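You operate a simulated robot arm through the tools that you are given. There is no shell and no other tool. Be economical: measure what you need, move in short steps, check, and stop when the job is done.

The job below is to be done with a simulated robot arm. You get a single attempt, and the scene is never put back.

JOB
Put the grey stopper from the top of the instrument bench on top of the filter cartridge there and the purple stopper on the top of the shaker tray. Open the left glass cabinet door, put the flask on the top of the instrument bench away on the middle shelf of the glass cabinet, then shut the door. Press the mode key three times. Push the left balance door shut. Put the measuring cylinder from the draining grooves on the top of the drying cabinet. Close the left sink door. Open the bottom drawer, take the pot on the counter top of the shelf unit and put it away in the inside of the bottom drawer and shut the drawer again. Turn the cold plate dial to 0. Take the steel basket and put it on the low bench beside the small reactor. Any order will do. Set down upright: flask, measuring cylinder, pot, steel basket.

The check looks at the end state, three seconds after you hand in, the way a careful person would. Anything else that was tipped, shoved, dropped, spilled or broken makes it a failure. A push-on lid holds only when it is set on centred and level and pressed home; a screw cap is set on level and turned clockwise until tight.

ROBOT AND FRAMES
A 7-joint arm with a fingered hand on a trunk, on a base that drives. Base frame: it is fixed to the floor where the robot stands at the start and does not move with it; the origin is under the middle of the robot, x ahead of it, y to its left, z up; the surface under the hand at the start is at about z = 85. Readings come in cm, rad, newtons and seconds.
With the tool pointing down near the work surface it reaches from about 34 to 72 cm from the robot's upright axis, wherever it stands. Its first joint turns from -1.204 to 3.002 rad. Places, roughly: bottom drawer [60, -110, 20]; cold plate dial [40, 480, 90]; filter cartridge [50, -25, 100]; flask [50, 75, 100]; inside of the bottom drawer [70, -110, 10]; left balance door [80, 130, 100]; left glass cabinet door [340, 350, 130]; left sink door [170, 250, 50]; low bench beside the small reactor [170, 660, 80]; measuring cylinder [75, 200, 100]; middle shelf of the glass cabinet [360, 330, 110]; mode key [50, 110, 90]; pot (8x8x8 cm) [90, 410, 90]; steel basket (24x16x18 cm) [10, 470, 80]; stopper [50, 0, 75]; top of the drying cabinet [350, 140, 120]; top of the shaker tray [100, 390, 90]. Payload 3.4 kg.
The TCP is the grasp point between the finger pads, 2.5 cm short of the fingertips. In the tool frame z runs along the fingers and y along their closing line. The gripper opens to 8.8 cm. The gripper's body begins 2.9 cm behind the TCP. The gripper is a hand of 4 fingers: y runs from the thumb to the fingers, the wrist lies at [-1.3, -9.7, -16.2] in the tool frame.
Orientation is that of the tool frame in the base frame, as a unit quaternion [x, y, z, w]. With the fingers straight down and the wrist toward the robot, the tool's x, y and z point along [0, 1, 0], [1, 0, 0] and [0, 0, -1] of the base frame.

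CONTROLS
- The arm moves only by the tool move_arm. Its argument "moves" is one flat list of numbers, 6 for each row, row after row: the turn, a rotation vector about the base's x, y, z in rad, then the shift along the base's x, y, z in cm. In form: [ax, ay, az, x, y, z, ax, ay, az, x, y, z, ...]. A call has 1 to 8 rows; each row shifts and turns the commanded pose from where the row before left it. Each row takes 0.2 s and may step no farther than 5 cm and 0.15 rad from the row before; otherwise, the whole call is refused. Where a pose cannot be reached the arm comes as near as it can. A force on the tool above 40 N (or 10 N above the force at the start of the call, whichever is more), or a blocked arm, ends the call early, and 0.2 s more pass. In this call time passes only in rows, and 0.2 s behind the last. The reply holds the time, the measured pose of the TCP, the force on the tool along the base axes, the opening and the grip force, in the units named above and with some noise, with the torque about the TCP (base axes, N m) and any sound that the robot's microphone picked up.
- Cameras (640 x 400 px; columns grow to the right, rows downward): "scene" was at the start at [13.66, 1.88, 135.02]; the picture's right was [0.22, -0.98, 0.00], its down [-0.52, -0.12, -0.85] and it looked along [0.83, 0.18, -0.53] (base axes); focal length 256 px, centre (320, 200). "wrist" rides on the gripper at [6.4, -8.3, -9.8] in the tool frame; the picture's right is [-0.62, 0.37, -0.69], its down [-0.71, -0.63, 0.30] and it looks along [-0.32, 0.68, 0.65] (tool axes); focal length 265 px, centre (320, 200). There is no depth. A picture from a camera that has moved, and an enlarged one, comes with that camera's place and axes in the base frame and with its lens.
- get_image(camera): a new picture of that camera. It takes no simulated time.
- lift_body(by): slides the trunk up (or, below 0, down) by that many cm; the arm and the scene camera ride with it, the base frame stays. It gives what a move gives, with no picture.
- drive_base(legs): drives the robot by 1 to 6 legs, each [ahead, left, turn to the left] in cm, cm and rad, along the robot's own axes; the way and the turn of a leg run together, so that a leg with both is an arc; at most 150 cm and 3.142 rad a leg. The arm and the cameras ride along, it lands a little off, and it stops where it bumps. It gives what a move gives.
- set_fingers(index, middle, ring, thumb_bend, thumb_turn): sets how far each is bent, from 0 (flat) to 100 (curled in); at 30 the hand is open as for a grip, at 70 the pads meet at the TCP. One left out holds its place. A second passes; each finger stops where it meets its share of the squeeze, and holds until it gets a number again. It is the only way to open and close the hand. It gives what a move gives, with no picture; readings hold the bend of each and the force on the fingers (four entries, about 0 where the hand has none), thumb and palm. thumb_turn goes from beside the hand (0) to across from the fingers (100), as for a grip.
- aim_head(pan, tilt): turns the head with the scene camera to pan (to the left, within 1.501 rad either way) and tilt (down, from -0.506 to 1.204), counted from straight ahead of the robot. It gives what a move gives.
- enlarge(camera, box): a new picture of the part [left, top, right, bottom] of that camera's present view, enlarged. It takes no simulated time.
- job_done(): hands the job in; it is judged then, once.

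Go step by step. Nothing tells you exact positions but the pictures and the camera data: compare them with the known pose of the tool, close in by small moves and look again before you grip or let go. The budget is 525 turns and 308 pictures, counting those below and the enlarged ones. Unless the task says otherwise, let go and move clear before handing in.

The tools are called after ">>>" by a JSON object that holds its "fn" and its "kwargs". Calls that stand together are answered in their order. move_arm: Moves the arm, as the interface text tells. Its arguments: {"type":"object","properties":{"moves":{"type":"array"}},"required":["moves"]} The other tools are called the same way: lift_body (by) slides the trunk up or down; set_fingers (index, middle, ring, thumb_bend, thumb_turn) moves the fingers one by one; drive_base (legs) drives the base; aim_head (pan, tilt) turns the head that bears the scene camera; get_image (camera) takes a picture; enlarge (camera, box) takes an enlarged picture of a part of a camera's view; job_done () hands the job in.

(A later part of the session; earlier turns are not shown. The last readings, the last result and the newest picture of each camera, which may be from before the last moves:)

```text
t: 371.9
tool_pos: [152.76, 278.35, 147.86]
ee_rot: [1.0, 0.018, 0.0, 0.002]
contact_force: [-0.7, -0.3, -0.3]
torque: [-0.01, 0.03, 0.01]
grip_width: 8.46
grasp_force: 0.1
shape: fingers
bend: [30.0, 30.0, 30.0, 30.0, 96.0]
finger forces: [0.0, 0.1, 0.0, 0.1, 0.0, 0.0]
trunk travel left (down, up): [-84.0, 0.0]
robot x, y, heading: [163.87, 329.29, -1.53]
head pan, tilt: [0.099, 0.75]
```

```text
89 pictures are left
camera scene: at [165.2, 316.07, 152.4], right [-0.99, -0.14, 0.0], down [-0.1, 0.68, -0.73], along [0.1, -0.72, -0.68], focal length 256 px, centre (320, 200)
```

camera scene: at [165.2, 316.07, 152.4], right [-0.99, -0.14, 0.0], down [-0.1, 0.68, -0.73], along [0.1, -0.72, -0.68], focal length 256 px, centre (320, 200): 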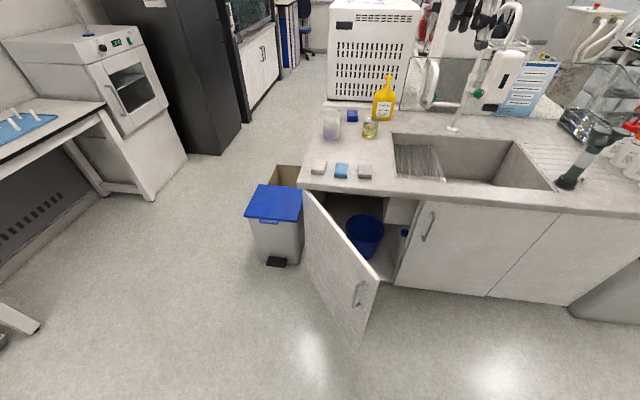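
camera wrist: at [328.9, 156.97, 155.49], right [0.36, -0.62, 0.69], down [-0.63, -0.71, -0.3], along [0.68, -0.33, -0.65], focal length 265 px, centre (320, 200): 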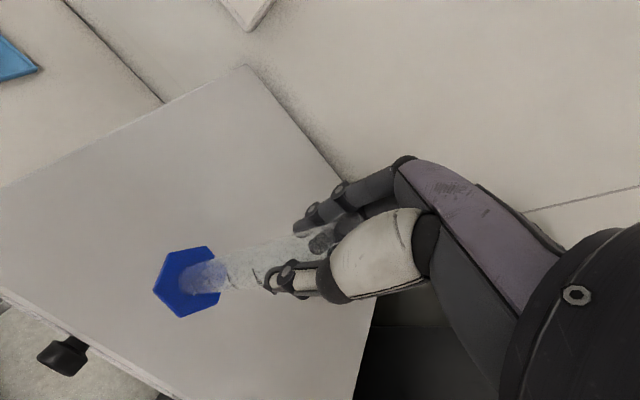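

The cylinder can be seen standing on the drying cabinet, and the sink door is open by about 50 degrees. I make a fist, lower it in front of the door, and push it shut.

>>> {"fn": "set_fingers", "kwargs": {"index": 75, "middle": 75, "ring": 75, "thumb_bend": 70}}

>>> {"fn": "move_arm", "kwargs": {"moves": [0, 0, 0, 3, 3, -2, 0, 0, 0, 3, 3, -2, 0, 0, 0, 2, 2, -2]}}

>>> {"fn": "lift_body", "kwargs": {"by": -40}}

>>> {"fn": "lift_body", "kwargs": {"by": -38}}

>>> {"fn": "get_image", "kwargs": {"camera": "scene"}}

```text
t: 372.9
tool_pos: [152.79, 278.38, 147.85]
ee_rot: [1.0, 0.017, 0.0, 0.0]
contact_force: [0.1, -0.6, -0.2]
torque: [0.04, 0.01, -0.02]
grip_width: 0.0
grasp_force: 0.1
shape: fingers
bend: [74.0, 75.0, 75.0, 68.0, 100.0]
finger forces: [0.0, 0.1, 0.0, 0.0, 0.0, 0.0]
trunk travel left (down, up): [-84.0, 0.0]
robot x, y, heading: [163.87, 329.08, -1.534]
head pan, tilt: [0.099, 0.75]
```

```text
t: 373.6
tool_pos: [160.89, 286.4, 141.83]
ee_rot: [1.0, 0.017, 0.0, 0.001]
contact_force: [0.2, 0.3, 0.3]
torque: [0.01, -0.03, -0.02]
grip_width: 0.0
grasp_force: 0.1
shape: fingers
bend: [74.0, 75.0, 75.0, 68.0, 100.0]
finger forces: [0.0, 0.0, 0.0, 0.0, 0.0, 0.0]
trunk travel left (down, up): [-84.0, 0.0]
robot x, y, heading: [163.92, 328.99, -1.535]
head pan, tilt: [0.099, 0.75]
```

```text
t: 377.5
tool_pos: [160.86, 286.21, 101.84]
ee_rot: [1.0, 0.017, 0.0, 0.001]
contact_force: [0.6, -0.7, 0.4]
torque: [-0.01, 0.03, 0.03]
grip_width: 0.01
grasp_force: 0.1
shape: fingers
bend: [74.0, 75.0, 75.0, 68.0, 100.0]
finger forces: [0.1, 0.0, 0.0, 0.0, 0.0, 0.0]
trunk travel left (down, up): [-44.0, 40.0]
robot x, y, heading: [163.95, 329.25, -1.527]
head pan, tilt: [0.099, 0.75]
```

```text
t: 381.1
tool_pos: [160.82, 286.3, 63.73]
ee_rot: [1.0, 0.017, 0.0, 0.001]
contact_force: [-0.3, 0.2, -0.6]
torque: [-0.01, 0.05, -0.02]
grip_width: 0.01
grasp_force: 0.1
shape: fingers
bend: [74.0, 75.0, 75.0, 68.0, 100.0]
finger forces: [0.0, 0.1, 0.1, 0.0, 0.0, 0.0]
trunk travel left (down, up): [-6.0, 78.0]
robot x, y, heading: [164.3, 329.16, -1.539]
head pan, tilt: [0.099, 0.75]
```

```text
88 pictures are left
camera scene: at [165.2, 316.08, 74.4], right [-0.99, -0.14, 0.0], down [-0.1, 0.68, -0.73], along [0.1, -0.72, -0.68], focal length 256 px, centre (320, 200)
```

scene: 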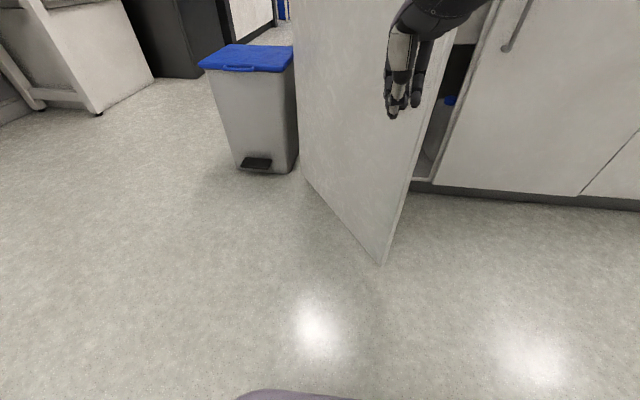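

>>> {"fn": "drive_base", "kwargs": {"legs": [[26, 0, 0]]}}

>>> {"fn": "get_image", "kwargs": {"camera": "scene"}}

```text
t: 383.0
tool_pos: [162.04, 260.52, 63.82]
ee_rot: [1.0, 0.018, 0.0, 0.001]
contact_force: [-0.4, -0.2, -0.5]
torque: [0.01, 0.0, 0.0]
grip_width: 0.01
grasp_force: 0.0
shape: fingers
bend: [74.0, 75.0, 75.0, 68.0, 100.0]
finger forces: [0.0, 0.0, 0.0, 0.1, 0.2, 0.0]
trunk travel left (down, up): [-6.0, 78.0]
robot x, y, heading: [164.57, 303.3, -1.528]
head pan, tilt: [0.099, 0.75]
```

```text
87 pictures are left
camera scene: at [166.3, 290.41, 74.4], right [-0.99, -0.14, 0.0], down [-0.1, 0.68, -0.73], along [0.1, -0.72, -0.68], focal length 256 px, centre (320, 200)
```

scene: 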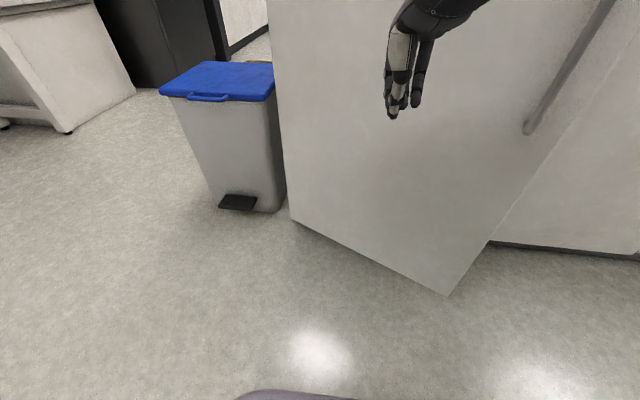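

>>> {"fn": "drive_base", "kwargs": {"legs": [[15, 0, 0]]}}

>>> {"fn": "move_arm", "kwargs": {"moves": [0, 0, 0, 0, -1.5, 0, 0, 0, 0, 0, -1.5, 0]}}

>>> {"fn": "get_image", "kwargs": {"camera": "scene"}}

```text
t: 384.4
tool_pos: [162.76, 245.57, 63.77]
ee_rot: [1.0, 0.018, 0.0, 0.002]
contact_force: [0.4, 0.1, -0.3]
torque: [-0.01, 0.02, 0.02]
grip_width: 0.01
grasp_force: 0.1
shape: fingers
bend: [74.0, 75.0, 75.0, 68.0, 100.0]
finger forces: [0.0, 0.0, 0.1, 0.0, 0.0, 0.0]
trunk travel left (down, up): [-6.0, 78.0]
robot x, y, heading: [165.73, 288.35, -1.527]
head pan, tilt: [0.099, 0.75]
```

```text
t: 385.0
tool_pos: [162.67, 242.71, 63.69]
ee_rot: [1.0, 0.019, 0.0, 0.001]
contact_force: [0.2, -0.5, -0.3]
torque: [-0.02, 0.0, 0.01]
grip_width: 0.0
grasp_force: 0.1
shape: fingers
bend: [74.0, 75.0, 75.0, 68.0, 100.0]
finger forces: [0.0, 0.1, 0.0, 0.0, 0.0, 0.0]
trunk travel left (down, up): [-6.0, 78.0]
robot x, y, heading: [165.56, 288.56, -1.528]
head pan, tilt: [0.099, 0.75]
```

```text
86 pictures are left
camera scene: at [166.95, 275.4, 74.4], right [-0.99, -0.14, 0.0], down [-0.1, 0.68, -0.73], along [0.1, -0.72, -0.68], focal length 256 px, centre (320, 200)
```

scene: 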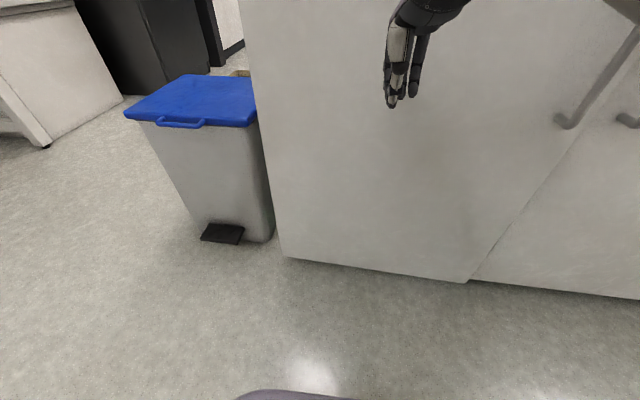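

Nearly flush with the neighbouring door. I push the remaining bit until it stops.

>>> {"fn": "move_arm", "kwargs": {"moves": [0, 0, 0, 0, -1, 0, 0, 0, 0, 0, -1, 0]}}

>>> {"fn": "move_arm", "kwargs": {"moves": [0, 0, 0, 0, -0.8, 0, 0, 0, 0, 0, -0.8, 0]}}

```text
t: 385.6
tool_pos: [162.73, 240.55, 63.73]
ee_rot: [1.0, 0.018, -0.001, 0.001]
contact_force: [-0.7, -0.1, -0.4]
torque: [0.0, -0.01, 0.02]
grip_width: 0.01
grasp_force: 0.0
shape: fingers
bend: [74.0, 75.0, 75.0, 68.0, 100.0]
finger forces: [0.1, 0.1, 0.0, 0.0, 0.0, 0.1]
trunk travel left (down, up): [-6.0, 78.0]
robot x, y, heading: [165.4, 288.53, -1.528]
head pan, tilt: [0.099, 0.75]
```

```text
t: 386.2
tool_pos: [162.77, 238.92, 63.67]
ee_rot: [1.0, 0.018, 0.0, 0.0]
contact_force: [-0.8, -0.6, 0.0]
torque: [-0.01, 0.02, -0.01]
grip_width: 0.0
grasp_force: 0.0
shape: fingers
bend: [74.0, 75.0, 75.0, 68.0, 100.0]
finger forces: [0.0, 0.0, 0.0, 0.0, 0.0, 0.1]
trunk travel left (down, up): [-6.0, 78.0]
robot x, y, heading: [165.64, 288.38, -1.524]
head pan, tilt: [0.099, 0.75]
```

>>> {"fn": "move_arm", "kwargs": {"moves": [0, 0, 0, 0, -0.8, 0, 0, 0, 0, 0, -0.8, 0]}}

>>> {"fn": "get_image", "kwargs": {"camera": "scene"}}

```text
t: 386.8
tool_pos: [162.75, 237.48, 63.66]
ee_rot: [1.0, 0.019, 0.0, 0.001]
contact_force: [-0.4, 0.0, -0.6]
torque: [0.01, 0.0, 0.03]
grip_width: 0.0
grasp_force: 0.1
shape: fingers
bend: [74.0, 75.0, 75.0, 68.0, 100.0]
finger forces: [0.1, 0.0, 0.0, 0.0, 0.0, 0.0]
trunk travel left (down, up): [-6.0, 78.0]
robot x, y, heading: [165.76, 288.47, -1.528]
head pan, tilt: [0.099, 0.75]
```

```text
85 pictures are left
camera scene: at [166.96, 275.4, 74.4], right [-0.99, -0.14, 0.0], down [-0.1, 0.68, -0.73], along [0.1, -0.72, -0.68], focal length 256 px, centre (320, 200)
```

scene: 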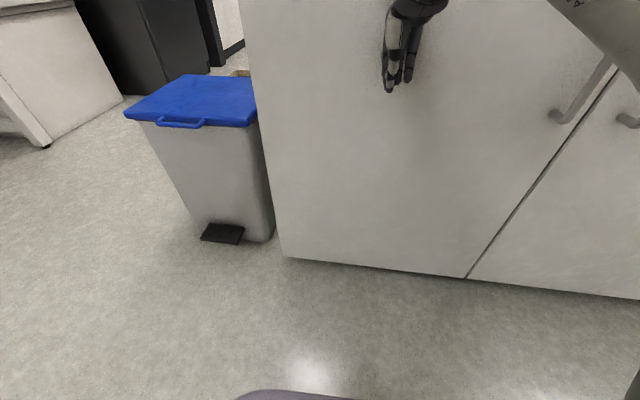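

>>> {"fn": "move_arm", "kwargs": {"moves": [0, 0, 0, 0, -0.6, 0, 0, 0, 0, 0, -0.6, 0]}}

>>> {"fn": "move_arm", "kwargs": {"moves": [0, 0, 0, 0, -0.6, 0, 0, 0, 0, 0, -0.6, 0]}}

```text
t: 387.4
tool_pos: [162.77, 236.93, 63.9]
ee_rot: [1.0, 0.02, -0.002, -0.004]
contact_force: [-2.6, 15.9, -0.3]
torque: [-0.62, -0.15, -0.2]
grip_width: 0.01
grasp_force: 8.1
shape: fingers
bend: [74.0, 75.0, 75.0, 68.0, 100.0]
finger forces: [0.1, 16.5, 0.0, 0.0, 0.0, 0.0]
trunk travel left (down, up): [-6.0, 78.0]
robot x, y, heading: [165.24, 288.62, -1.531]
head pan, tilt: [0.099, 0.75]
stopped in row 2: the force on the tool passed its limit at 50 N (the readings are from after the stop); the commanded pose is now the measured one
```

```text
t: 387.7
tool_pos: [162.73, 236.82, 63.79]
ee_rot: [1.0, 0.02, -0.003, -0.006]
contact_force: [-2.7, 17.6, 0.3]
torque: [-0.78, -0.14, -0.26]
grip_width: 0.0
grasp_force: 9.1
shape: fingers
bend: [74.0, 75.0, 75.0, 68.0, 100.0]
finger forces: [0.1, 17.5, 0.0, 0.1, 0.1, 0.0]
trunk travel left (down, up): [-6.0, 78.0]
robot x, y, heading: [165.46, 288.88, -1.526]
head pan, tilt: [0.099, 0.75]
stopped in row 1: the force on the tool passed its limit at 48 N (the readings are from after the stop); the commanded pose is now the measured one
```

The sink door is shut against its stop. I back off, raise the trunk and drive to the glass cabinet.

>>> {"fn": "drive_base", "kwargs": {"legs": [[-32, 0, 0]]}}

>>> {"fn": "lift_body", "kwargs": {"by": 40}}

>>> {"fn": "lift_body", "kwargs": {"by": 25}}

>>> {"fn": "drive_base", "kwargs": {"legs": [[0, 0, 1.53], [75, 0, 0]]}}

>>> {"fn": "aim_head", "kwargs": {"pan": 0.15, "tilt": 0.3}}

>>> {"fn": "get_image", "kwargs": {"camera": "scene"}}

```text
t: 389.9
tool_pos: [161.59, 268.93, 63.62]
ee_rot: [1.0, 0.022, -0.003, -0.008]
contact_force: [-0.1, 0.1, 0.2]
torque: [0.02, -0.02, -0.01]
grip_width: 0.0
grasp_force: 0.1
shape: fingers
bend: [74.0, 75.0, 75.0, 68.0, 100.0]
finger forces: [0.1, 0.1, 0.1, 0.1, 0.1, 0.1]
trunk travel left (down, up): [-6.0, 78.0]
robot x, y, heading: [164.07, 320.95, -1.524]
head pan, tilt: [0.099, 0.75]
```

```text
t: 393.7
tool_pos: [161.44, 268.96, 103.57]
ee_rot: [1.0, 0.022, -0.004, -0.009]
contact_force: [0.0, -0.6, -0.8]
torque: [-0.03, 0.0, -0.02]
grip_width: 0.01
grasp_force: 0.2
shape: fingers
bend: [74.0, 75.0, 75.0, 68.0, 100.0]
finger forces: [0.0, 0.0, 0.1, 0.1, 0.0, 0.1]
trunk travel left (down, up): [-46.0, 38.0]
robot x, y, heading: [164.18, 321.09, -1.527]
head pan, tilt: [0.099, 0.75]
```

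```text
t: 396.3
tool_pos: [161.52, 268.92, 128.49]
ee_rot: [1.0, 0.023, -0.004, -0.009]
contact_force: [-0.3, 0.0, -0.5]
torque: [0.02, 0.0, -0.04]
grip_width: 0.0
grasp_force: 0.1
shape: fingers
bend: [74.0, 75.0, 75.0, 68.0, 100.0]
finger forces: [0.0, 0.0, 0.1, 0.0, 0.0, 0.1]
trunk travel left (down, up): [-71.0, 13.0]
robot x, y, heading: [164.41, 321.06, -1.527]
head pan, tilt: [0.099, 0.75]
```

```text
t: 404.1
tool_pos: [291.4, 316.42, 128.72]
ee_rot: [0.706, 0.708, -0.008, -0.004]
contact_force: [0.1, -0.7, 0.2]
torque: [0.01, 0.03, 0.02]
grip_width: 0.01
grasp_force: 0.1
shape: fingers
bend: [74.0, 75.0, 75.0, 68.0, 100.0]
finger forces: [0.1, 0.1, 0.0, 0.0, 0.1, 0.1]
trunk travel left (down, up): [-71.0, 13.0]
robot x, y, heading: [239.53, 321.45, 0.005]
head pan, tilt: [0.099, 0.75]
```

```text
t: 405.0
tool_pos: [291.5, 316.41, 128.57]
ee_rot: [0.706, 0.708, -0.008, -0.002]
contact_force: [-0.3, -0.5, 0.3]
torque: [-0.01, 0.01, 0.01]
grip_width: 0.02
grasp_force: 0.0
shape: fingers
bend: [74.0, 75.0, 75.0, 68.0, 100.0]
finger forces: [0.0, 0.0, 0.0, 0.0, 0.0, 0.2]
trunk travel left (down, up): [-71.0, 13.0]
robot x, y, heading: [239.39, 321.03, 0.005]
head pan, tilt: [0.15, 0.3]
```

```text
84 pictures are left
camera scene: at [253.65, 322.68, 143.42], right [0.15, -0.99, 0.0], down [-0.29, -0.05, -0.95], along [0.94, 0.15, -0.3], focal length 256 px, centre (320, 200)
```

scene: 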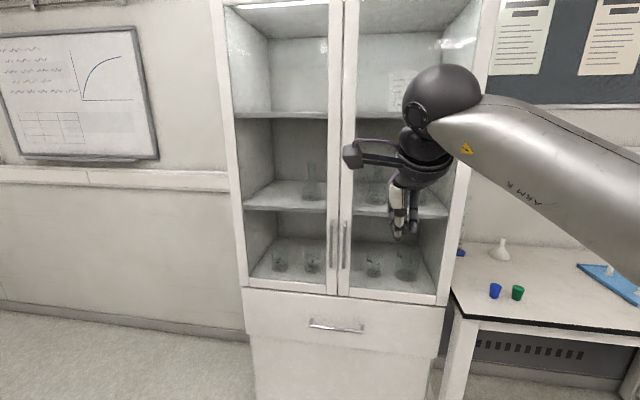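

>>> {"fn": "enlarge", "kwargs": {"camera": "scene", "box": [290, 190, 390, 300]}}

```text
3.64 times, centred on (340, 245) of scene
camera zoom: at [253.65, 322.68, 143.42], right [0.15, -0.99, 0.0], down [-0.29, -0.05, -0.95], along [0.94, 0.15, -0.3], focal length 929 px, centre (247, 36)
```

zoom: 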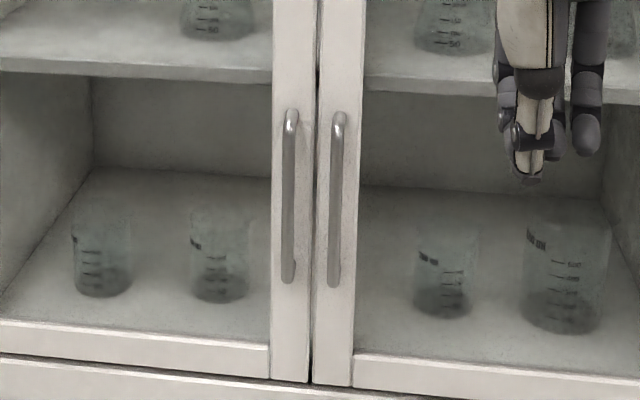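

I turn the hand to point forward with the fingers closing sideways, to take the left door's vertical handle.

>>> {"fn": "move_arm", "kwargs": {"moves": [-0.0806, -0.0806, 0.0806, -0.5, 0, -1.5, -0.0806, -0.0806, 0.0806, -0.5, 0, -1.5, -0.0806, -0.0806, 0.0806, -0.5, 0, -1.5, -0.0806, -0.0806, 0.0806, -0.5, 0, -1.5, -0.0806, -0.0806, 0.0806, -0.5, 0, -1.5, -0.0806, -0.0806, 0.0806, -0.5, 0, -1.5, -0.0806, -0.0806, 0.0806, -0.5, 0, -1.5, -0.0806, -0.0806, 0.0806, 0, 0, -1.5]}}

>>> {"fn": "move_arm", "kwargs": {"moves": [-0.0806, -0.0806, 0.0806, 0, 0.5, -1.5, -0.0806, -0.0806, 0.0806, 0, 0.5, -1.5, -0.0806, -0.0806, 0.0806, 0, 0.5, -1.5, -0.0806, -0.0806, 0.0806, 0, 0.5, -1.5, -0.0806, -0.0806, 0.0806, 0, 0.5, -1.5, -0.0806, -0.0806, 0.0806, 0, 0.5, -1.5, -0.0806, -0.0806, 0.0806, 0, 0.5, -1.5]}}

>>> {"fn": "get_image", "kwargs": {"camera": "scene"}}

```text
t: 406.8
tool_pos: [287.99, 316.38, 116.69]
ee_rot: [0.384, 0.815, -0.008, 0.434]
contact_force: [0.5, -1.4, 0.4]
torque: [-0.03, 0.02, 0.0]
grip_width: 0.0
grasp_force: 0.0
shape: fingers
bend: [74.0, 75.0, 75.0, 68.0, 100.0]
finger forces: [0.0, 0.0, 0.0, 0.1, 0.0, 0.1]
trunk travel left (down, up): [-71.0, 13.0]
robot x, y, heading: [239.25, 321.37, 0.002]
head pan, tilt: [0.15, 0.3]
```

```text
t: 408.4
tool_pos: [287.96, 319.95, 106.13]
ee_rot: [0.003, 0.705, -0.007, 0.71]
contact_force: [0.1, -0.3, 0.3]
torque: [0.01, -0.01, -0.04]
grip_width: 0.03
grasp_force: 0.1
shape: fingers
bend: [74.0, 75.0, 75.0, 68.0, 100.0]
finger forces: [0.0, 0.0, 0.0, 0.0, 0.0, 0.1]
trunk travel left (down, up): [-71.0, 13.0]
robot x, y, heading: [239.53, 321.79, 0.004]
head pan, tilt: [0.15, 0.3]
```

```text
82 pictures are left
camera scene: at [253.71, 322.71, 143.43], right [0.15, -0.99, 0.0], down [-0.29, -0.05, -0.96], along [0.94, 0.15, -0.3], focal length 256 px, centre (320, 200)
```

scene: 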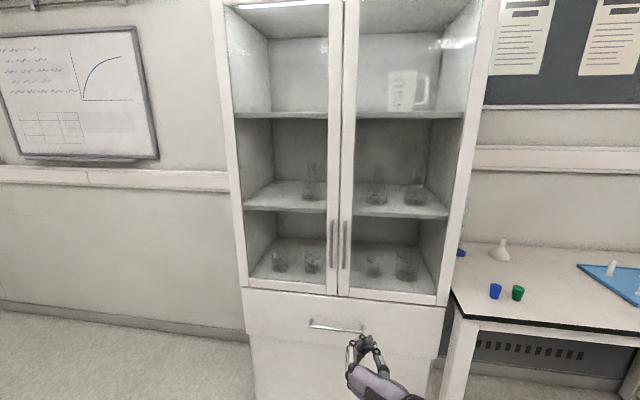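

>>> {"fn": "set_fingers", "kwargs": {"index": 45, "middle": 45, "ring": 45, "thumb_bend": 50}}

>>> {"fn": "move_arm", "kwargs": {"moves": [0, 0, 0, 4, 2.5, -0.5, 0, 0, 0, 4, 2.5, -0.5, 0, 0, 0, 4, 2.5, -0.5, 0, 0, 0, 4, 2.5, -0.5]}}

>>> {"fn": "get_image", "kwargs": {"camera": "wrist"}}

>>> {"fn": "get_image", "kwargs": {"camera": "scene"}}

```text
t: 409.4
tool_pos: [287.93, 319.88, 106.12]
ee_rot: [0.003, 0.704, -0.007, 0.71]
contact_force: [0.4, 0.2, -0.2]
torque: [0.03, -0.02, -0.01]
grip_width: 4.68
grasp_force: 0.1
shape: fingers
bend: [45.0, 45.0, 45.0, 50.0, 98.0]
finger forces: [0.1, 0.0, 0.1, 0.0, 0.0, 0.1]
trunk travel left (down, up): [-71.0, 13.0]
robot x, y, heading: [239.74, 321.28, 0.001]
head pan, tilt: [0.15, 0.3]
```

```text
t: 410.4
tool_pos: [304.13, 330.14, 104.29]
ee_rot: [0.004, 0.704, -0.007, 0.71]
contact_force: [0.3, 0.6, 0.7]
torque: [0.01, 0.0, 0.0]
grip_width: 4.68
grasp_force: 0.0
shape: fingers
bend: [45.0, 45.0, 45.0, 50.0, 98.0]
finger forces: [0.1, 0.0, 0.1, 0.1, 0.0, 0.0]
trunk travel left (down, up): [-71.0, 13.0]
robot x, y, heading: [239.77, 321.26, 0.004]
head pan, tilt: [0.15, 0.3]
```

```text
81 pictures are left
camera wrist: at [294.15, 321.74, 97.82], right [-0.69, 0.38, 0.61], down [0.29, -0.63, 0.72], along [0.66, 0.68, 0.33], focal length 265 px, centre (320, 200)
```

wrist: 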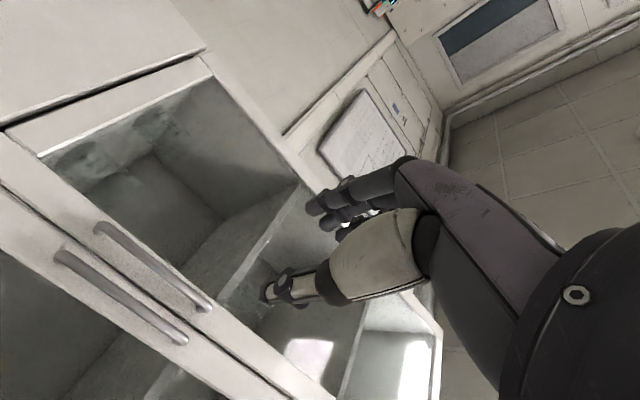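

```text
80 pictures are left
camera scene: at [253.79, 322.83, 143.42], right [0.15, -0.99, 0.0], down [-0.29, -0.05, -0.95], along [0.94, 0.15, -0.3], focal length 256 px, centre (320, 200)
```

scene: 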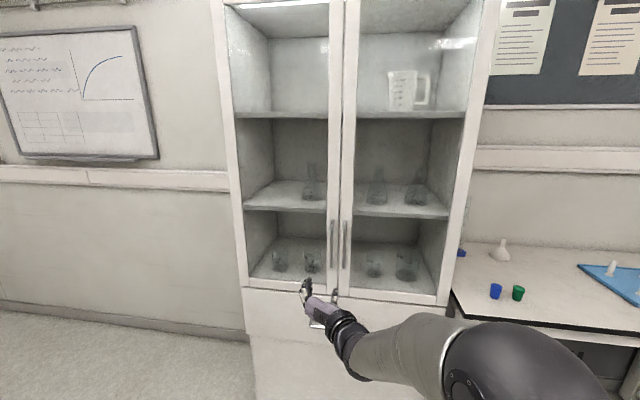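

The left handle bar is at [334.3, 331.4], z 93 to 110. I advance with the fingers either side of it.

>>> {"fn": "move_arm", "kwargs": {"moves": [0, 0, 0, 4.6, 0.3, -0.5, 0, 0, 0, 4.6, 0.3, -0.5, 0, 0, 0, 4.6, 0.3, -0.5, 0, 0, 0, 4.6, 0.3, -0.5, 0, 0, 0, 4.6, 0.1, 0]}}

>>> {"fn": "get_image", "kwargs": {"camera": "wrist"}}

>>> {"fn": "enlarge", "kwargs": {"camera": "scene", "box": [290, 190, 390, 300]}}

```text
t: 411.6
tool_pos: [318.3, 329.7, 102.71]
ee_rot: [0.003, 0.705, -0.008, 0.709]
contact_force: [-0.5, -0.4, -0.2]
torque: [0.0, -0.03, 0.03]
grip_width: 4.68
grasp_force: 0.0
shape: fingers
bend: [45.0, 45.0, 45.0, 50.0, 98.0]
finger forces: [0.0, 0.1, 0.0, 0.1, 0.0, 0.0]
out of reach, approached as far as the arm can: row 4, 5
trunk travel left (down, up): [-71.0, 13.0]
robot x, y, heading: [239.24, 321.63, 0.001]
head pan, tilt: [0.15, 0.3]
```

```text
79 pictures are left
camera wrist: at [308.16, 321.41, 96.31], right [-0.69, 0.38, 0.61], down [0.29, -0.63, 0.72], along [0.66, 0.67, 0.33], focal length 265 px, centre (320, 200)
```

wrist: 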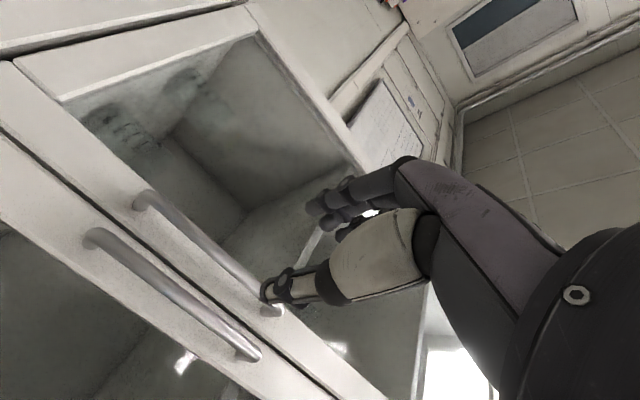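

```text
3.64 times, centred on (340, 245) of scene
camera zoom: at [253.79, 322.6, 143.41], right [0.15, -0.99, 0.0], down [-0.29, -0.04, -0.95], along [0.94, 0.15, -0.3], focal length 929 px, centre (247, 36)
```

zoom: 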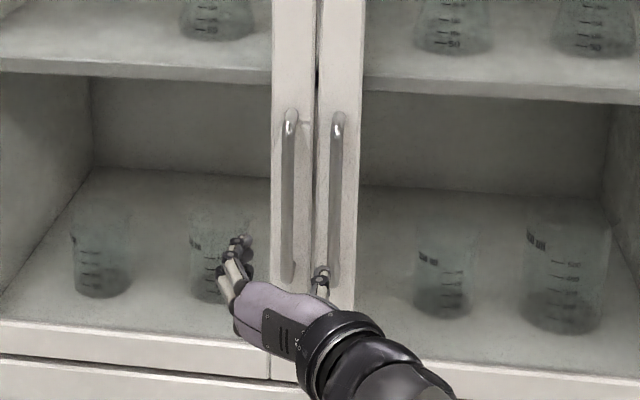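

>>> {"fn": "move_arm", "kwargs": {"moves": [0, 0, 0, -1, 1.5, -0.5]}}

>>> {"fn": "drive_base", "kwargs": {"legs": [[10, 0, 0]]}}

>>> {"fn": "get_image", "kwargs": {"camera": "wrist"}}

>>> {"fn": "enlarge", "kwargs": {"camera": "scene", "box": [290, 200, 410, 330]}}

```text
t: 412.0
tool_pos: [317.02, 331.44, 102.26]
ee_rot: [0.004, 0.704, -0.008, 0.71]
contact_force: [-0.1, -0.1, -0.4]
torque: [-0.01, 0.01, 0.01]
grip_width: 4.7
grasp_force: 0.0
shape: fingers
bend: [45.0, 45.0, 45.0, 50.0, 98.0]
finger forces: [0.0, 0.1, 0.0, 0.0, 0.0, 0.0]
trunk travel left (down, up): [-71.0, 13.0]
robot x, y, heading: [239.34, 321.36, -0.001]
head pan, tilt: [0.15, 0.3]
```

```text
t: 413.2
tool_pos: [327.2, 331.41, 102.08]
ee_rot: [0.004, 0.704, -0.007, 0.71]
contact_force: [-0.5, -0.8, -0.5]
torque: [0.0, 0.0, 0.0]
grip_width: 4.68
grasp_force: 0.2
shape: fingers
bend: [45.0, 45.0, 45.0, 50.0, 98.0]
finger forces: [0.0, 0.1, 0.0, 0.0, 0.0, 0.0]
trunk travel left (down, up): [-71.0, 13.0]
robot x, y, heading: [249.42, 320.98, 0.003]
head pan, tilt: [0.15, 0.3]
```

```text
77 pictures are left
camera wrist: at [317.21, 323.0, 95.76], right [-0.69, 0.38, 0.61], down [0.29, -0.63, 0.72], along [0.66, 0.67, 0.33], focal length 265 px, centre (320, 200)
```

wrist: 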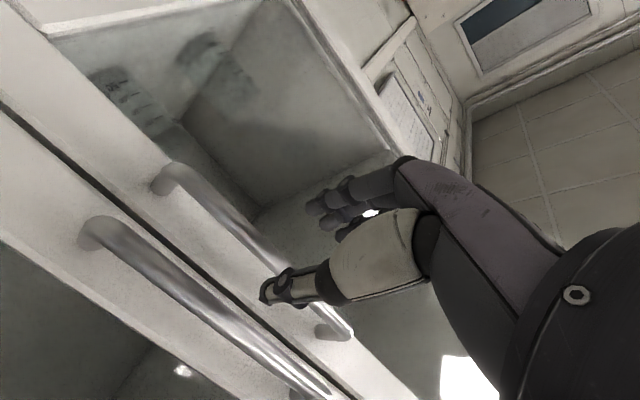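

```text
3.08 times, centred on (350, 265) of scene
camera zoom: at [263.87, 322.72, 143.42], right [0.15, -0.99, 0.0], down [-0.29, -0.05, -0.96], along [0.94, 0.15, -0.3], focal length 786 px, centre (228, 0)
```

zoom: 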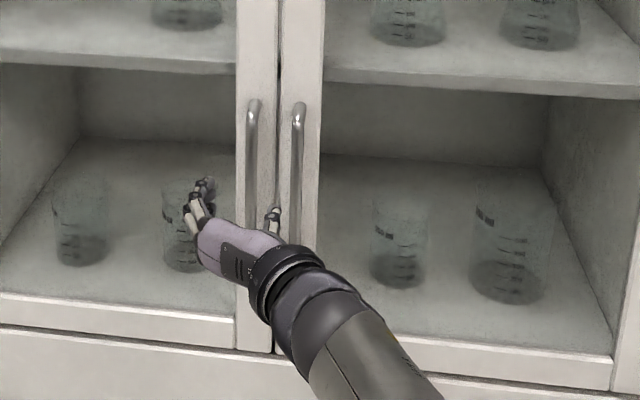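

The bar lies between thumb and fingers. I advance the last 6 cm and close on it.

>>> {"fn": "drive_base", "kwargs": {"legs": [[5.5, 0, 0]]}}

>>> {"fn": "set_fingers", "kwargs": {"index": 78, "middle": 78, "ring": 78, "thumb_bend": 75}}

>>> {"fn": "get_image", "kwargs": {"camera": "wrist"}}

```text
t: 414.2
tool_pos: [331.96, 332.2, 102.11]
ee_rot: [0.0, 0.704, 0.0, 0.71]
contact_force: [-1.7, 0.2, 0.2]
torque: [0.02, -0.01, 0.07]
grip_width: 4.73
grasp_force: 0.5
shape: fingers
bend: [45.0, 45.0, 45.0, 50.0, 98.0]
finger forces: [0.0, 1.8, 0.1, 0.1, 0.0, 0.0]
trunk travel left (down, up): [-71.0, 13.0]
robot x, y, heading: [254.9, 321.37, 0.007]
head pan, tilt: [0.15, 0.3]
stopped in leg 1: the force on the tool passed its limit at 91 N (the readings are from after the stop); the commanded pose is now the measured one
```

```text
t: 415.2
tool_pos: [331.92, 331.8, 101.96]
ee_rot: [0.0, 0.704, 0.0, 0.71]
contact_force: [1.8, -10.5, -0.3]
torque: [-0.02, 0.06, 0.01]
grip_width: 0.01
grasp_force: 5.4
shape: fingers
bend: [77.0, 78.0, 77.0, 71.0, 100.0]
finger forces: [0.1, 0.0, 2.5, 0.1, 8.3, 0.1]
trunk travel left (down, up): [-71.0, 13.0]
robot x, y, heading: [254.55, 321.18, 0.005]
head pan, tilt: [0.15, 0.3]
```

```text
75 pictures are left
camera wrist: at [322.02, 323.3, 95.59], right [-0.7, 0.37, 0.62], down [0.3, -0.63, 0.72], along [0.65, 0.68, 0.33], focal length 265 px, centre (320, 200)
```

wrist: 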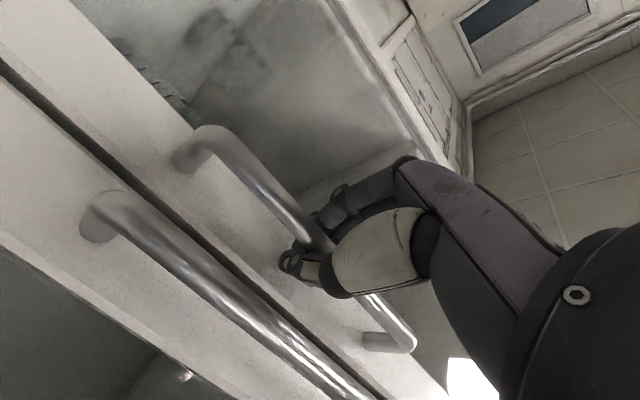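

The hand is round the handle. I pull the door open along its arc.

>>> {"fn": "move_arm", "kwargs": {"moves": [0, 0, -0.05, -2.7, 0.47, 0, 0, 0, -0.08, -2.69, 0.75, 0, 0, 0, -0.08, -2.61, 1, 0, 0, 0, -0.08, -2.5, 1.25, 0]}}

>>> {"fn": "get_image", "kwargs": {"camera": "scene"}}

```text
t: 416.2
tool_pos: [321.52, 334.53, 101.77]
ee_rot: [0.108, 0.698, -0.106, 0.7]
contact_force: [-3.5, -6.9, 4.5]
torque: [-0.08, 0.07, 0.0]
grip_width: 0.0
grasp_force: 9.0
shape: fingers
bend: [77.0, 78.0, 77.0, 69.0, 100.0]
finger forces: [0.1, 0.0, 1.8, 0.1, 15.7, 0.0]
trunk travel left (down, up): [-71.0, 13.0]
robot x, y, heading: [254.4, 321.29, 0.01]
head pan, tilt: [0.15, 0.3]
```

```text
74 pictures are left
camera scene: at [268.51, 322.57, 143.47], right [0.16, -0.99, 0.0], down [-0.29, -0.04, -0.96], along [0.94, 0.15, -0.29], focal length 256 px, centre (320, 200)
```

scene: 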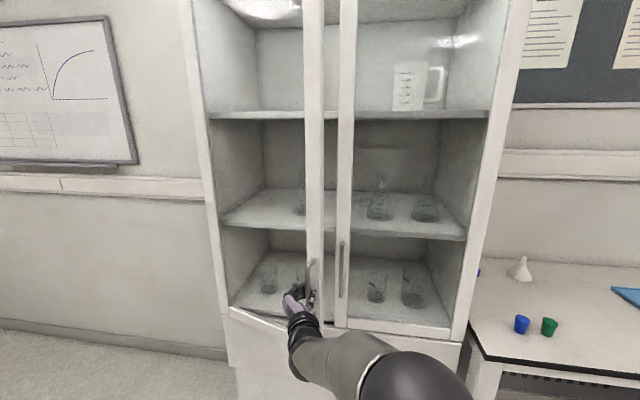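

The door is opening. I continue along the arc.

>>> {"fn": "move_arm", "kwargs": {"moves": [0, 0, -0.08, -2.4, 1.4, 0, 0, 0, -0.08, -2.28, 1.6, 0, 0, 0, -0.08, -2.14, 1.8, 0, 0, 0, -0.08, -2, 2, 0]}}

>>> {"fn": "move_arm", "kwargs": {"moves": [0, 0, -0.08, -1.8, 2.1, 0, 0, 0, -0.08, -1.6, 2.3, 0, 0, 0, -0.08, -1.4, 2.4, 0]}}

>>> {"fn": "get_image", "kwargs": {"camera": "scene"}}

```text
t: 417.2
tool_pos: [312.01, 341.9, 102.17]
ee_rot: [0.213, 0.67, -0.215, 0.678]
contact_force: [-21.9, -22.7, -5.6]
torque: [0.0, 0.02, 0.05]
grip_width: 0.6
grasp_force: 17.8
shape: fingers
bend: [78.0, 78.0, 78.0, 63.0, 96.0]
finger forces: [0.0, 0.0, 0.1, 0.1, 35.1, 0.0]
trunk travel left (down, up): [-71.0, 13.0]
robot x, y, heading: [254.64, 321.07, 0.003]
head pan, tilt: [0.15, 0.3]
```

```text
t: 418.0
tool_pos: [307.29, 343.18, 101.96]
ee_rot: [0.287, 0.643, -0.293, 0.647]
contact_force: [14.8, 11.4, 1.9]
torque: [-0.04, 0.08, -0.03]
grip_width: 0.0
grasp_force: 7.2
shape: fingers
bend: [78.0, 78.0, 77.0, 69.0, 100.0]
finger forces: [7.5, 1.4, 5.6, 0.0, 0.1, 0.0]
out of reach, approached as far as the arm can: row 2, 3
trunk travel left (down, up): [-71.0, 13.0]
robot x, y, heading: [255.0, 321.33, 0.005]
head pan, tilt: [0.15, 0.3]
```

```text
73 pictures are left
camera scene: at [269.35, 323.34, 143.38], right [0.16, -0.99, 0.0], down [-0.3, -0.05, -0.95], along [0.94, 0.15, -0.3], focal length 256 px, centre (320, 200)
```

scene: 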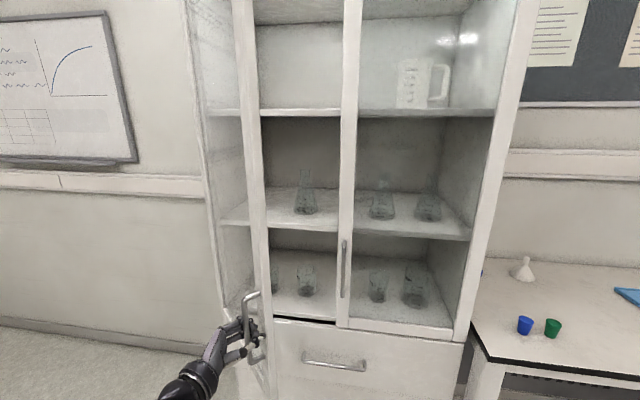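

The door is open about 50 degrees. I release the handle and back off, then I will push it further from the inside.

>>> {"fn": "set_fingers", "kwargs": {"index": 40, "middle": 40, "ring": 40, "thumb_bend": 35}}

>>> {"fn": "move_arm", "kwargs": {"moves": [0, 0, 0, -1.5, 1.2, 0, 0, 0, 0, -2, 1.5, 0, 0, 0, 0, -3, 1, 0, 0, 0, 0, -4, 0, 0]}}

>>> {"fn": "get_image", "kwargs": {"camera": "wrist"}}

>>> {"fn": "get_image", "kwargs": {"camera": "scene"}}

```text
t: 419.0
tool_pos: [307.02, 342.6, 102.14]
ee_rot: [0.289, 0.643, -0.293, 0.646]
contact_force: [-0.4, -1.0, 0.5]
torque: [0.0, -0.01, 0.0]
grip_width: 6.85
grasp_force: 0.0
shape: fingers
bend: [40.0, 40.0, 40.0, 35.0, 96.0]
finger forces: [0.0, 0.1, 0.1, 0.0, 0.0, 0.0]
trunk travel left (down, up): [-71.0, 13.0]
robot x, y, heading: [254.73, 321.24, 0.006]
head pan, tilt: [0.15, 0.3]
```

```text
t: 419.8
tool_pos: [301.94, 343.42, 101.95]
ee_rot: [0.285, 0.644, -0.289, 0.648]
contact_force: [31.6, 24.0, 4.9]
torque: [-0.07, 0.11, 0.36]
grip_width: 8.73
grasp_force: 19.2
shape: fingers
bend: [25.0, 24.0, 23.0, 35.0, 96.0]
finger forces: [14.4, 12.2, 11.9, 0.0, 0.1, 0.0]
out of reach, approached as far as the arm can: row 1, 2, 3, 4
trunk travel left (down, up): [-71.0, 13.0]
robot x, y, heading: [254.38, 321.51, 0.003]
head pan, tilt: [0.15, 0.3]
stopped in row 4: the force on the tool passed its limit at 46 N (the readings are from after the stop); the commanded pose is now the measured one
```

```text
72 pictures are left
camera wrist: at [289.07, 344.9, 95.5], right [-0.19, 0.77, 0.61], down [-0.27, -0.64, 0.72], along [0.94, -0.03, 0.33], focal length 265 px, centre (320, 200)
```

wrist: 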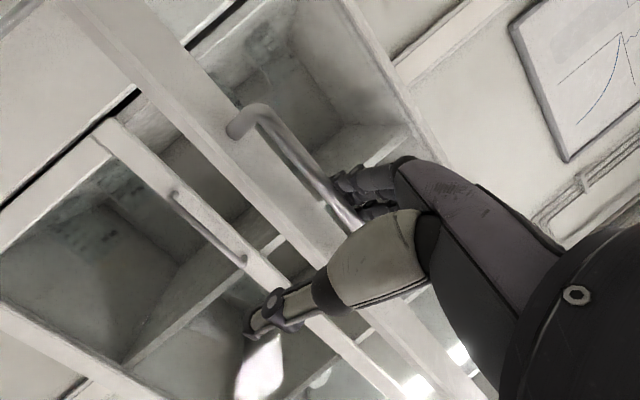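

```text
71 pictures are left
camera scene: at [269.75, 323.55, 143.33], right [0.16, -0.99, 0.0], down [-0.3, -0.05, -0.95], along [0.94, 0.15, -0.3], focal length 256 px, centre (320, 200)
```

scene: 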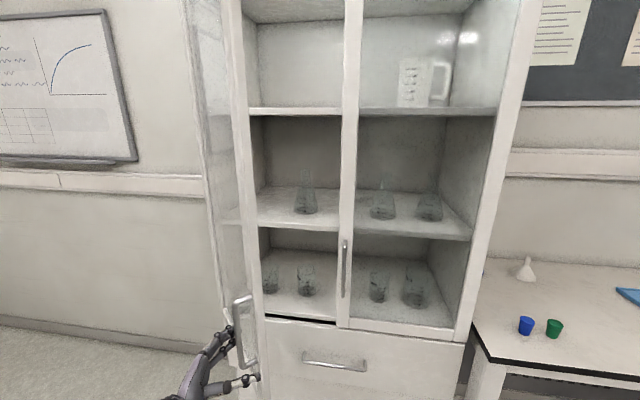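

The open fingers still catch on the bar because the arm could not move left. I slide them out by driving the base diagonally along the finger direction.

>>> {"fn": "set_fingers", "kwargs": {"index": 25, "middle": 25, "ring": 25, "thumb_bend": 20}}

>>> {"fn": "drive_base", "kwargs": {"legs": [[-9, 11, 0]]}}

>>> {"fn": "get_image", "kwargs": {"camera": "scene"}}

```text
t: 420.8
tool_pos: [301.43, 342.95, 102.1]
ee_rot: [0.288, 0.644, -0.29, 0.647]
contact_force: [13.7, 10.1, 0.6]
torque: [-0.04, 0.12, 0.08]
grip_width: 10.62
grasp_force: 7.6
shape: fingers
bend: [20.0, 22.0, 19.0, 20.0, 95.0]
finger forces: [6.5, 4.5, 4.7, 0.0, 0.1, 0.0]
trunk travel left (down, up): [-71.0, 13.0]
robot x, y, heading: [254.44, 321.59, 0.005]
head pan, tilt: [0.15, 0.3]
```

```text
t: 422.2
tool_pos: [291.86, 353.8, 102.31]
ee_rot: [0.288, 0.642, -0.289, 0.649]
contact_force: [0.5, 0.2, 0.3]
torque: [-0.01, 0.03, -0.04]
grip_width: 9.78
grasp_force: 0.1
shape: fingers
bend: [25.0, 25.0, 25.0, 20.0, 95.0]
finger forces: [0.0, 0.0, 0.0, 0.0, 0.1, 0.0]
trunk travel left (down, up): [-71.0, 13.0]
robot x, y, heading: [245.59, 331.81, 0.01]
head pan, tilt: [0.15, 0.3]
```

```text
70 pictures are left
camera scene: at [259.6, 333.74, 143.43], right [0.16, -0.99, 0.0], down [-0.29, -0.05, -0.96], along [0.94, 0.15, -0.3], focal length 256 px, centre (320, 200)
```

scene: 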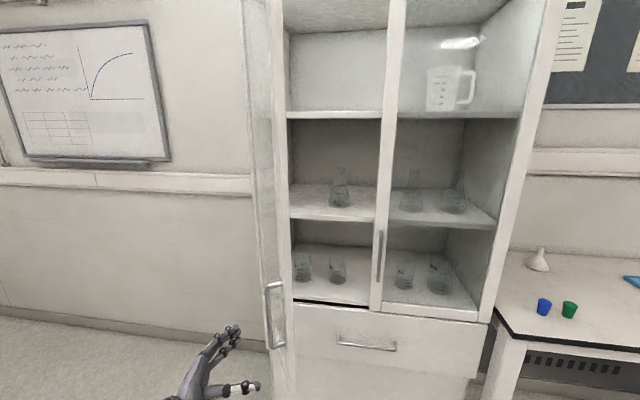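

The hand is free and the door stands about 65 degrees open. I make a fist, go round to the inner side and push it further open.

>>> {"fn": "move_arm", "kwargs": {"moves": [0, 0, 0.12, -2, -2, 0, 0, 0, 0.12, -1, -3, 0, 0, 0, 0.12, 0, -3, 0, 0, 0, 0.12, 0, -3, 0, 0, 0, 0.12, 0, -3, 0, 0, 0, 0.12, 0, -2, 0, 0, 0, 0.12, 0, -2, 0]}}

>>> {"fn": "set_fingers", "kwargs": {"index": 75, "middle": 75, "ring": 75, "thumb_bend": 70}}

>>> {"fn": "move_arm", "kwargs": {"moves": [0, 0, 0, 4, -0.5, 0, 0, 0, 0, 4, 0, 0, 0, 0, 0, 4, 0, 0, 0, 0, 0, 4, 0, 0, 0, 0, 0, 3, 0, 0]}}

>>> {"fn": "get_image", "kwargs": {"camera": "scene"}}

```text
t: 423.8
tool_pos: [289.16, 335.52, 102.17]
ee_rot: [0.001, 0.704, 0.002, 0.71]
contact_force: [0.8, -0.5, 0.5]
torque: [0.0, 0.04, -0.01]
grip_width: 9.8
grasp_force: 0.1
shape: fingers
bend: [25.0, 25.0, 25.0, 20.0, 95.0]
finger forces: [0.1, 0.0, 0.1, 0.0, 0.0, 0.1]
out of reach, approached as far as the arm can: row 7
trunk travel left (down, up): [-71.0, 13.0]
robot x, y, heading: [245.14, 332.13, 0.006]
head pan, tilt: [0.15, 0.3]
```

```text
t: 424.8
tool_pos: [289.12, 335.9, 102.13]
ee_rot: [0.001, 0.705, 0.0, 0.71]
contact_force: [-0.3, -0.4, 0.0]
torque: [0.01, 0.03, 0.0]
grip_width: 0.0
grasp_force: 0.1
shape: fingers
bend: [74.0, 75.0, 75.0, 68.0, 100.0]
finger forces: [0.2, 0.1, 0.1, 0.0, 0.0, 0.2]
trunk travel left (down, up): [-71.0, 13.0]
robot x, y, heading: [245.41, 331.91, 0.005]
head pan, tilt: [0.15, 0.3]
```

```text
t: 426.0
tool_pos: [308.32, 335.37, 102.05]
ee_rot: [0.001, 0.705, 0.003, 0.71]
contact_force: [0.5, 0.5, -0.1]
torque: [0.0, 0.02, -0.01]
grip_width: 0.0
grasp_force: 0.0
shape: fingers
bend: [74.0, 75.0, 75.0, 68.0, 100.0]
finger forces: [0.0, 0.0, 0.1, 0.0, 0.0, 0.1]
trunk travel left (down, up): [-71.0, 13.0]
robot x, y, heading: [245.49, 332.34, 0.007]
head pan, tilt: [0.15, 0.3]
```

```text
69 pictures are left
camera scene: at [259.7, 333.64, 143.42], right [0.16, -0.99, 0.0], down [-0.29, -0.05, -0.96], along [0.94, 0.15, -0.3], focal length 256 px, centre (320, 200)
```

scene: 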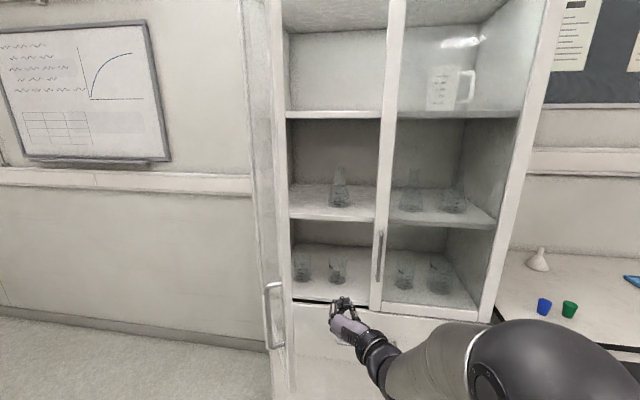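

>>> {"fn": "drive_base", "kwargs": {"legs": [[0, 25, 0]]}}

>>> {"fn": "drive_base", "kwargs": {"legs": [[0, -25, 0], [-40, 0, 0]]}}

>>> {"fn": "get_image", "kwargs": {"camera": "scene"}}

```text
t: 427.8
tool_pos: [308.21, 360.42, 102.12]
ee_rot: [0.003, 0.704, 0.0, 0.71]
contact_force: [0.7, 0.3, 0.3]
torque: [-0.02, -0.02, 0.01]
grip_width: 0.0
grasp_force: 0.1
shape: fingers
bend: [74.0, 75.0, 75.0, 68.0, 100.0]
finger forces: [0.1, 0.1, 0.0, 0.0, 0.0, 0.0]
trunk travel left (down, up): [-71.0, 13.0]
robot x, y, heading: [245.41, 357.39, 0.007]
head pan, tilt: [0.15, 0.3]
```

```text
t: 431.8
tool_pos: [267.02, 335.1, 102.0]
ee_rot: [0.002, 0.703, 0.0, 0.711]
contact_force: [-0.3, 0.5, 0.2]
torque: [-0.02, 0.01, 0.03]
grip_width: 0.02
grasp_force: 0.1
shape: fingers
bend: [74.0, 75.0, 75.0, 68.0, 100.0]
finger forces: [0.0, 0.0, 0.1, 0.1, 0.1, 0.0]
trunk travel left (down, up): [-71.0, 13.0]
robot x, y, heading: [203.95, 331.8, 0.004]
head pan, tilt: [0.15, 0.3]
```

```text
68 pictures are left
camera scene: at [218.27, 333.44, 143.44], right [0.15, -0.99, 0.0], down [-0.29, -0.05, -0.96], along [0.94, 0.15, -0.3], focal length 256 px, centre (320, 200)
```

scene: 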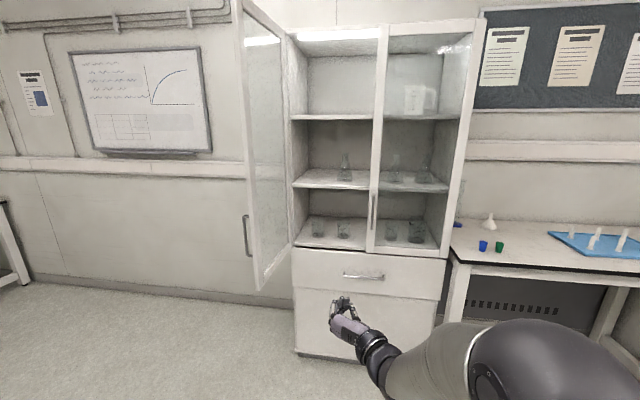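

The left glass door now stands fully open. I bring the hand back to pointing down and drive back to the bench for the flask.

>>> {"fn": "move_arm", "kwargs": {"moves": [0.0806, 0.0806, -0.0806, -1, 0, 2, 0.0806, 0.0806, -0.0806, 0, 0, 2, 0.0806, 0.0806, -0.0806, 0, 0, 2, 0.0806, 0.0806, -0.0806, 0, 0, 2, 0.0806, 0.0806, -0.0806, 0, 0, 2, 0.0806, 0.0806, -0.0806, 0, 0, 2, 0.0806, 0.0806, -0.0806, 0, 0, 2, 0.0806, 0.0806, -0.0806, 0, 0, 2]}}

>>> {"fn": "move_arm", "kwargs": {"moves": [0.0806, 0.0806, -0.0806, 0, 0, 0, 0.0806, 0.0806, -0.0806, -1, -1, 0, 0.0806, 0.0806, -0.0806, -1, -1, 0, 0.0806, 0.0806, -0.0806, -1, -1, 0, 0.0806, 0.0806, -0.0806, -1, -1, 0, 0.0806, 0.0806, -0.0806, -1, -1, 0, 0.0806, 0.0806, -0.0806, -1, -1, 0]}}

>>> {"fn": "drive_base", "kwargs": {"legs": [[0, -24, 0], [-125, 0, 0], [-121, 0, 0], [0, -100, 0], [0, -100, 0]]}}

```text
t: 433.6
tool_pos: [265.95, 335.06, 117.12]
ee_rot: [0.401, 0.817, 0.011, 0.413]
contact_force: [0.7, 0.3, -0.2]
torque: [0.0, 0.01, 0.0]
grip_width: 0.01
grasp_force: 0.1
shape: fingers
bend: [74.0, 75.0, 75.0, 68.0, 100.0]
finger forces: [0.0, 0.1, 0.0, 0.0, 0.0, 0.0]
out of reach, approached as far as the arm can: row 8
trunk travel left (down, up): [-71.0, 13.0]
robot x, y, heading: [204.14, 331.77, 0.006]
head pan, tilt: [0.15, 0.3]
```

```text
t: 435.1
tool_pos: [259.88, 329.31, 116.81]
ee_rot: [0.672, 0.738, 0.011, 0.057]
contact_force: [0.1, 0.2, 0.2]
torque: [0.0, -0.02, 0.02]
grip_width: 0.0
grasp_force: 0.1
shape: fingers
bend: [74.0, 75.0, 75.0, 68.0, 100.0]
finger forces: [0.1, 0.1, 0.0, 0.0, 0.1, 0.1]
out of reach, approached as far as the arm can: row 1
trunk travel left (down, up): [-71.0, 13.0]
robot x, y, heading: [204.49, 332.45, 0.005]
head pan, tilt: [0.15, 0.3]
```

```text
t: 458.2
tool_pos: [9.22, 103.33, 116.82]
ee_rot: [0.682, 0.729, 0.011, 0.058]
contact_force: [0.3, 0.8, -0.4]
torque: [-0.02, -0.02, 0.01]
grip_width: 0.0
grasp_force: 0.0
shape: fingers
bend: [74.0, 75.0, 75.0, 68.0, 100.0]
finger forces: [0.1, 0.0, 0.0, 0.0, 0.0, 0.0]
trunk travel left (down, up): [-71.0, 13.0]
robot x, y, heading: [-46.62, 107.5, -0.023]
head pan, tilt: [0.15, 0.3]
```

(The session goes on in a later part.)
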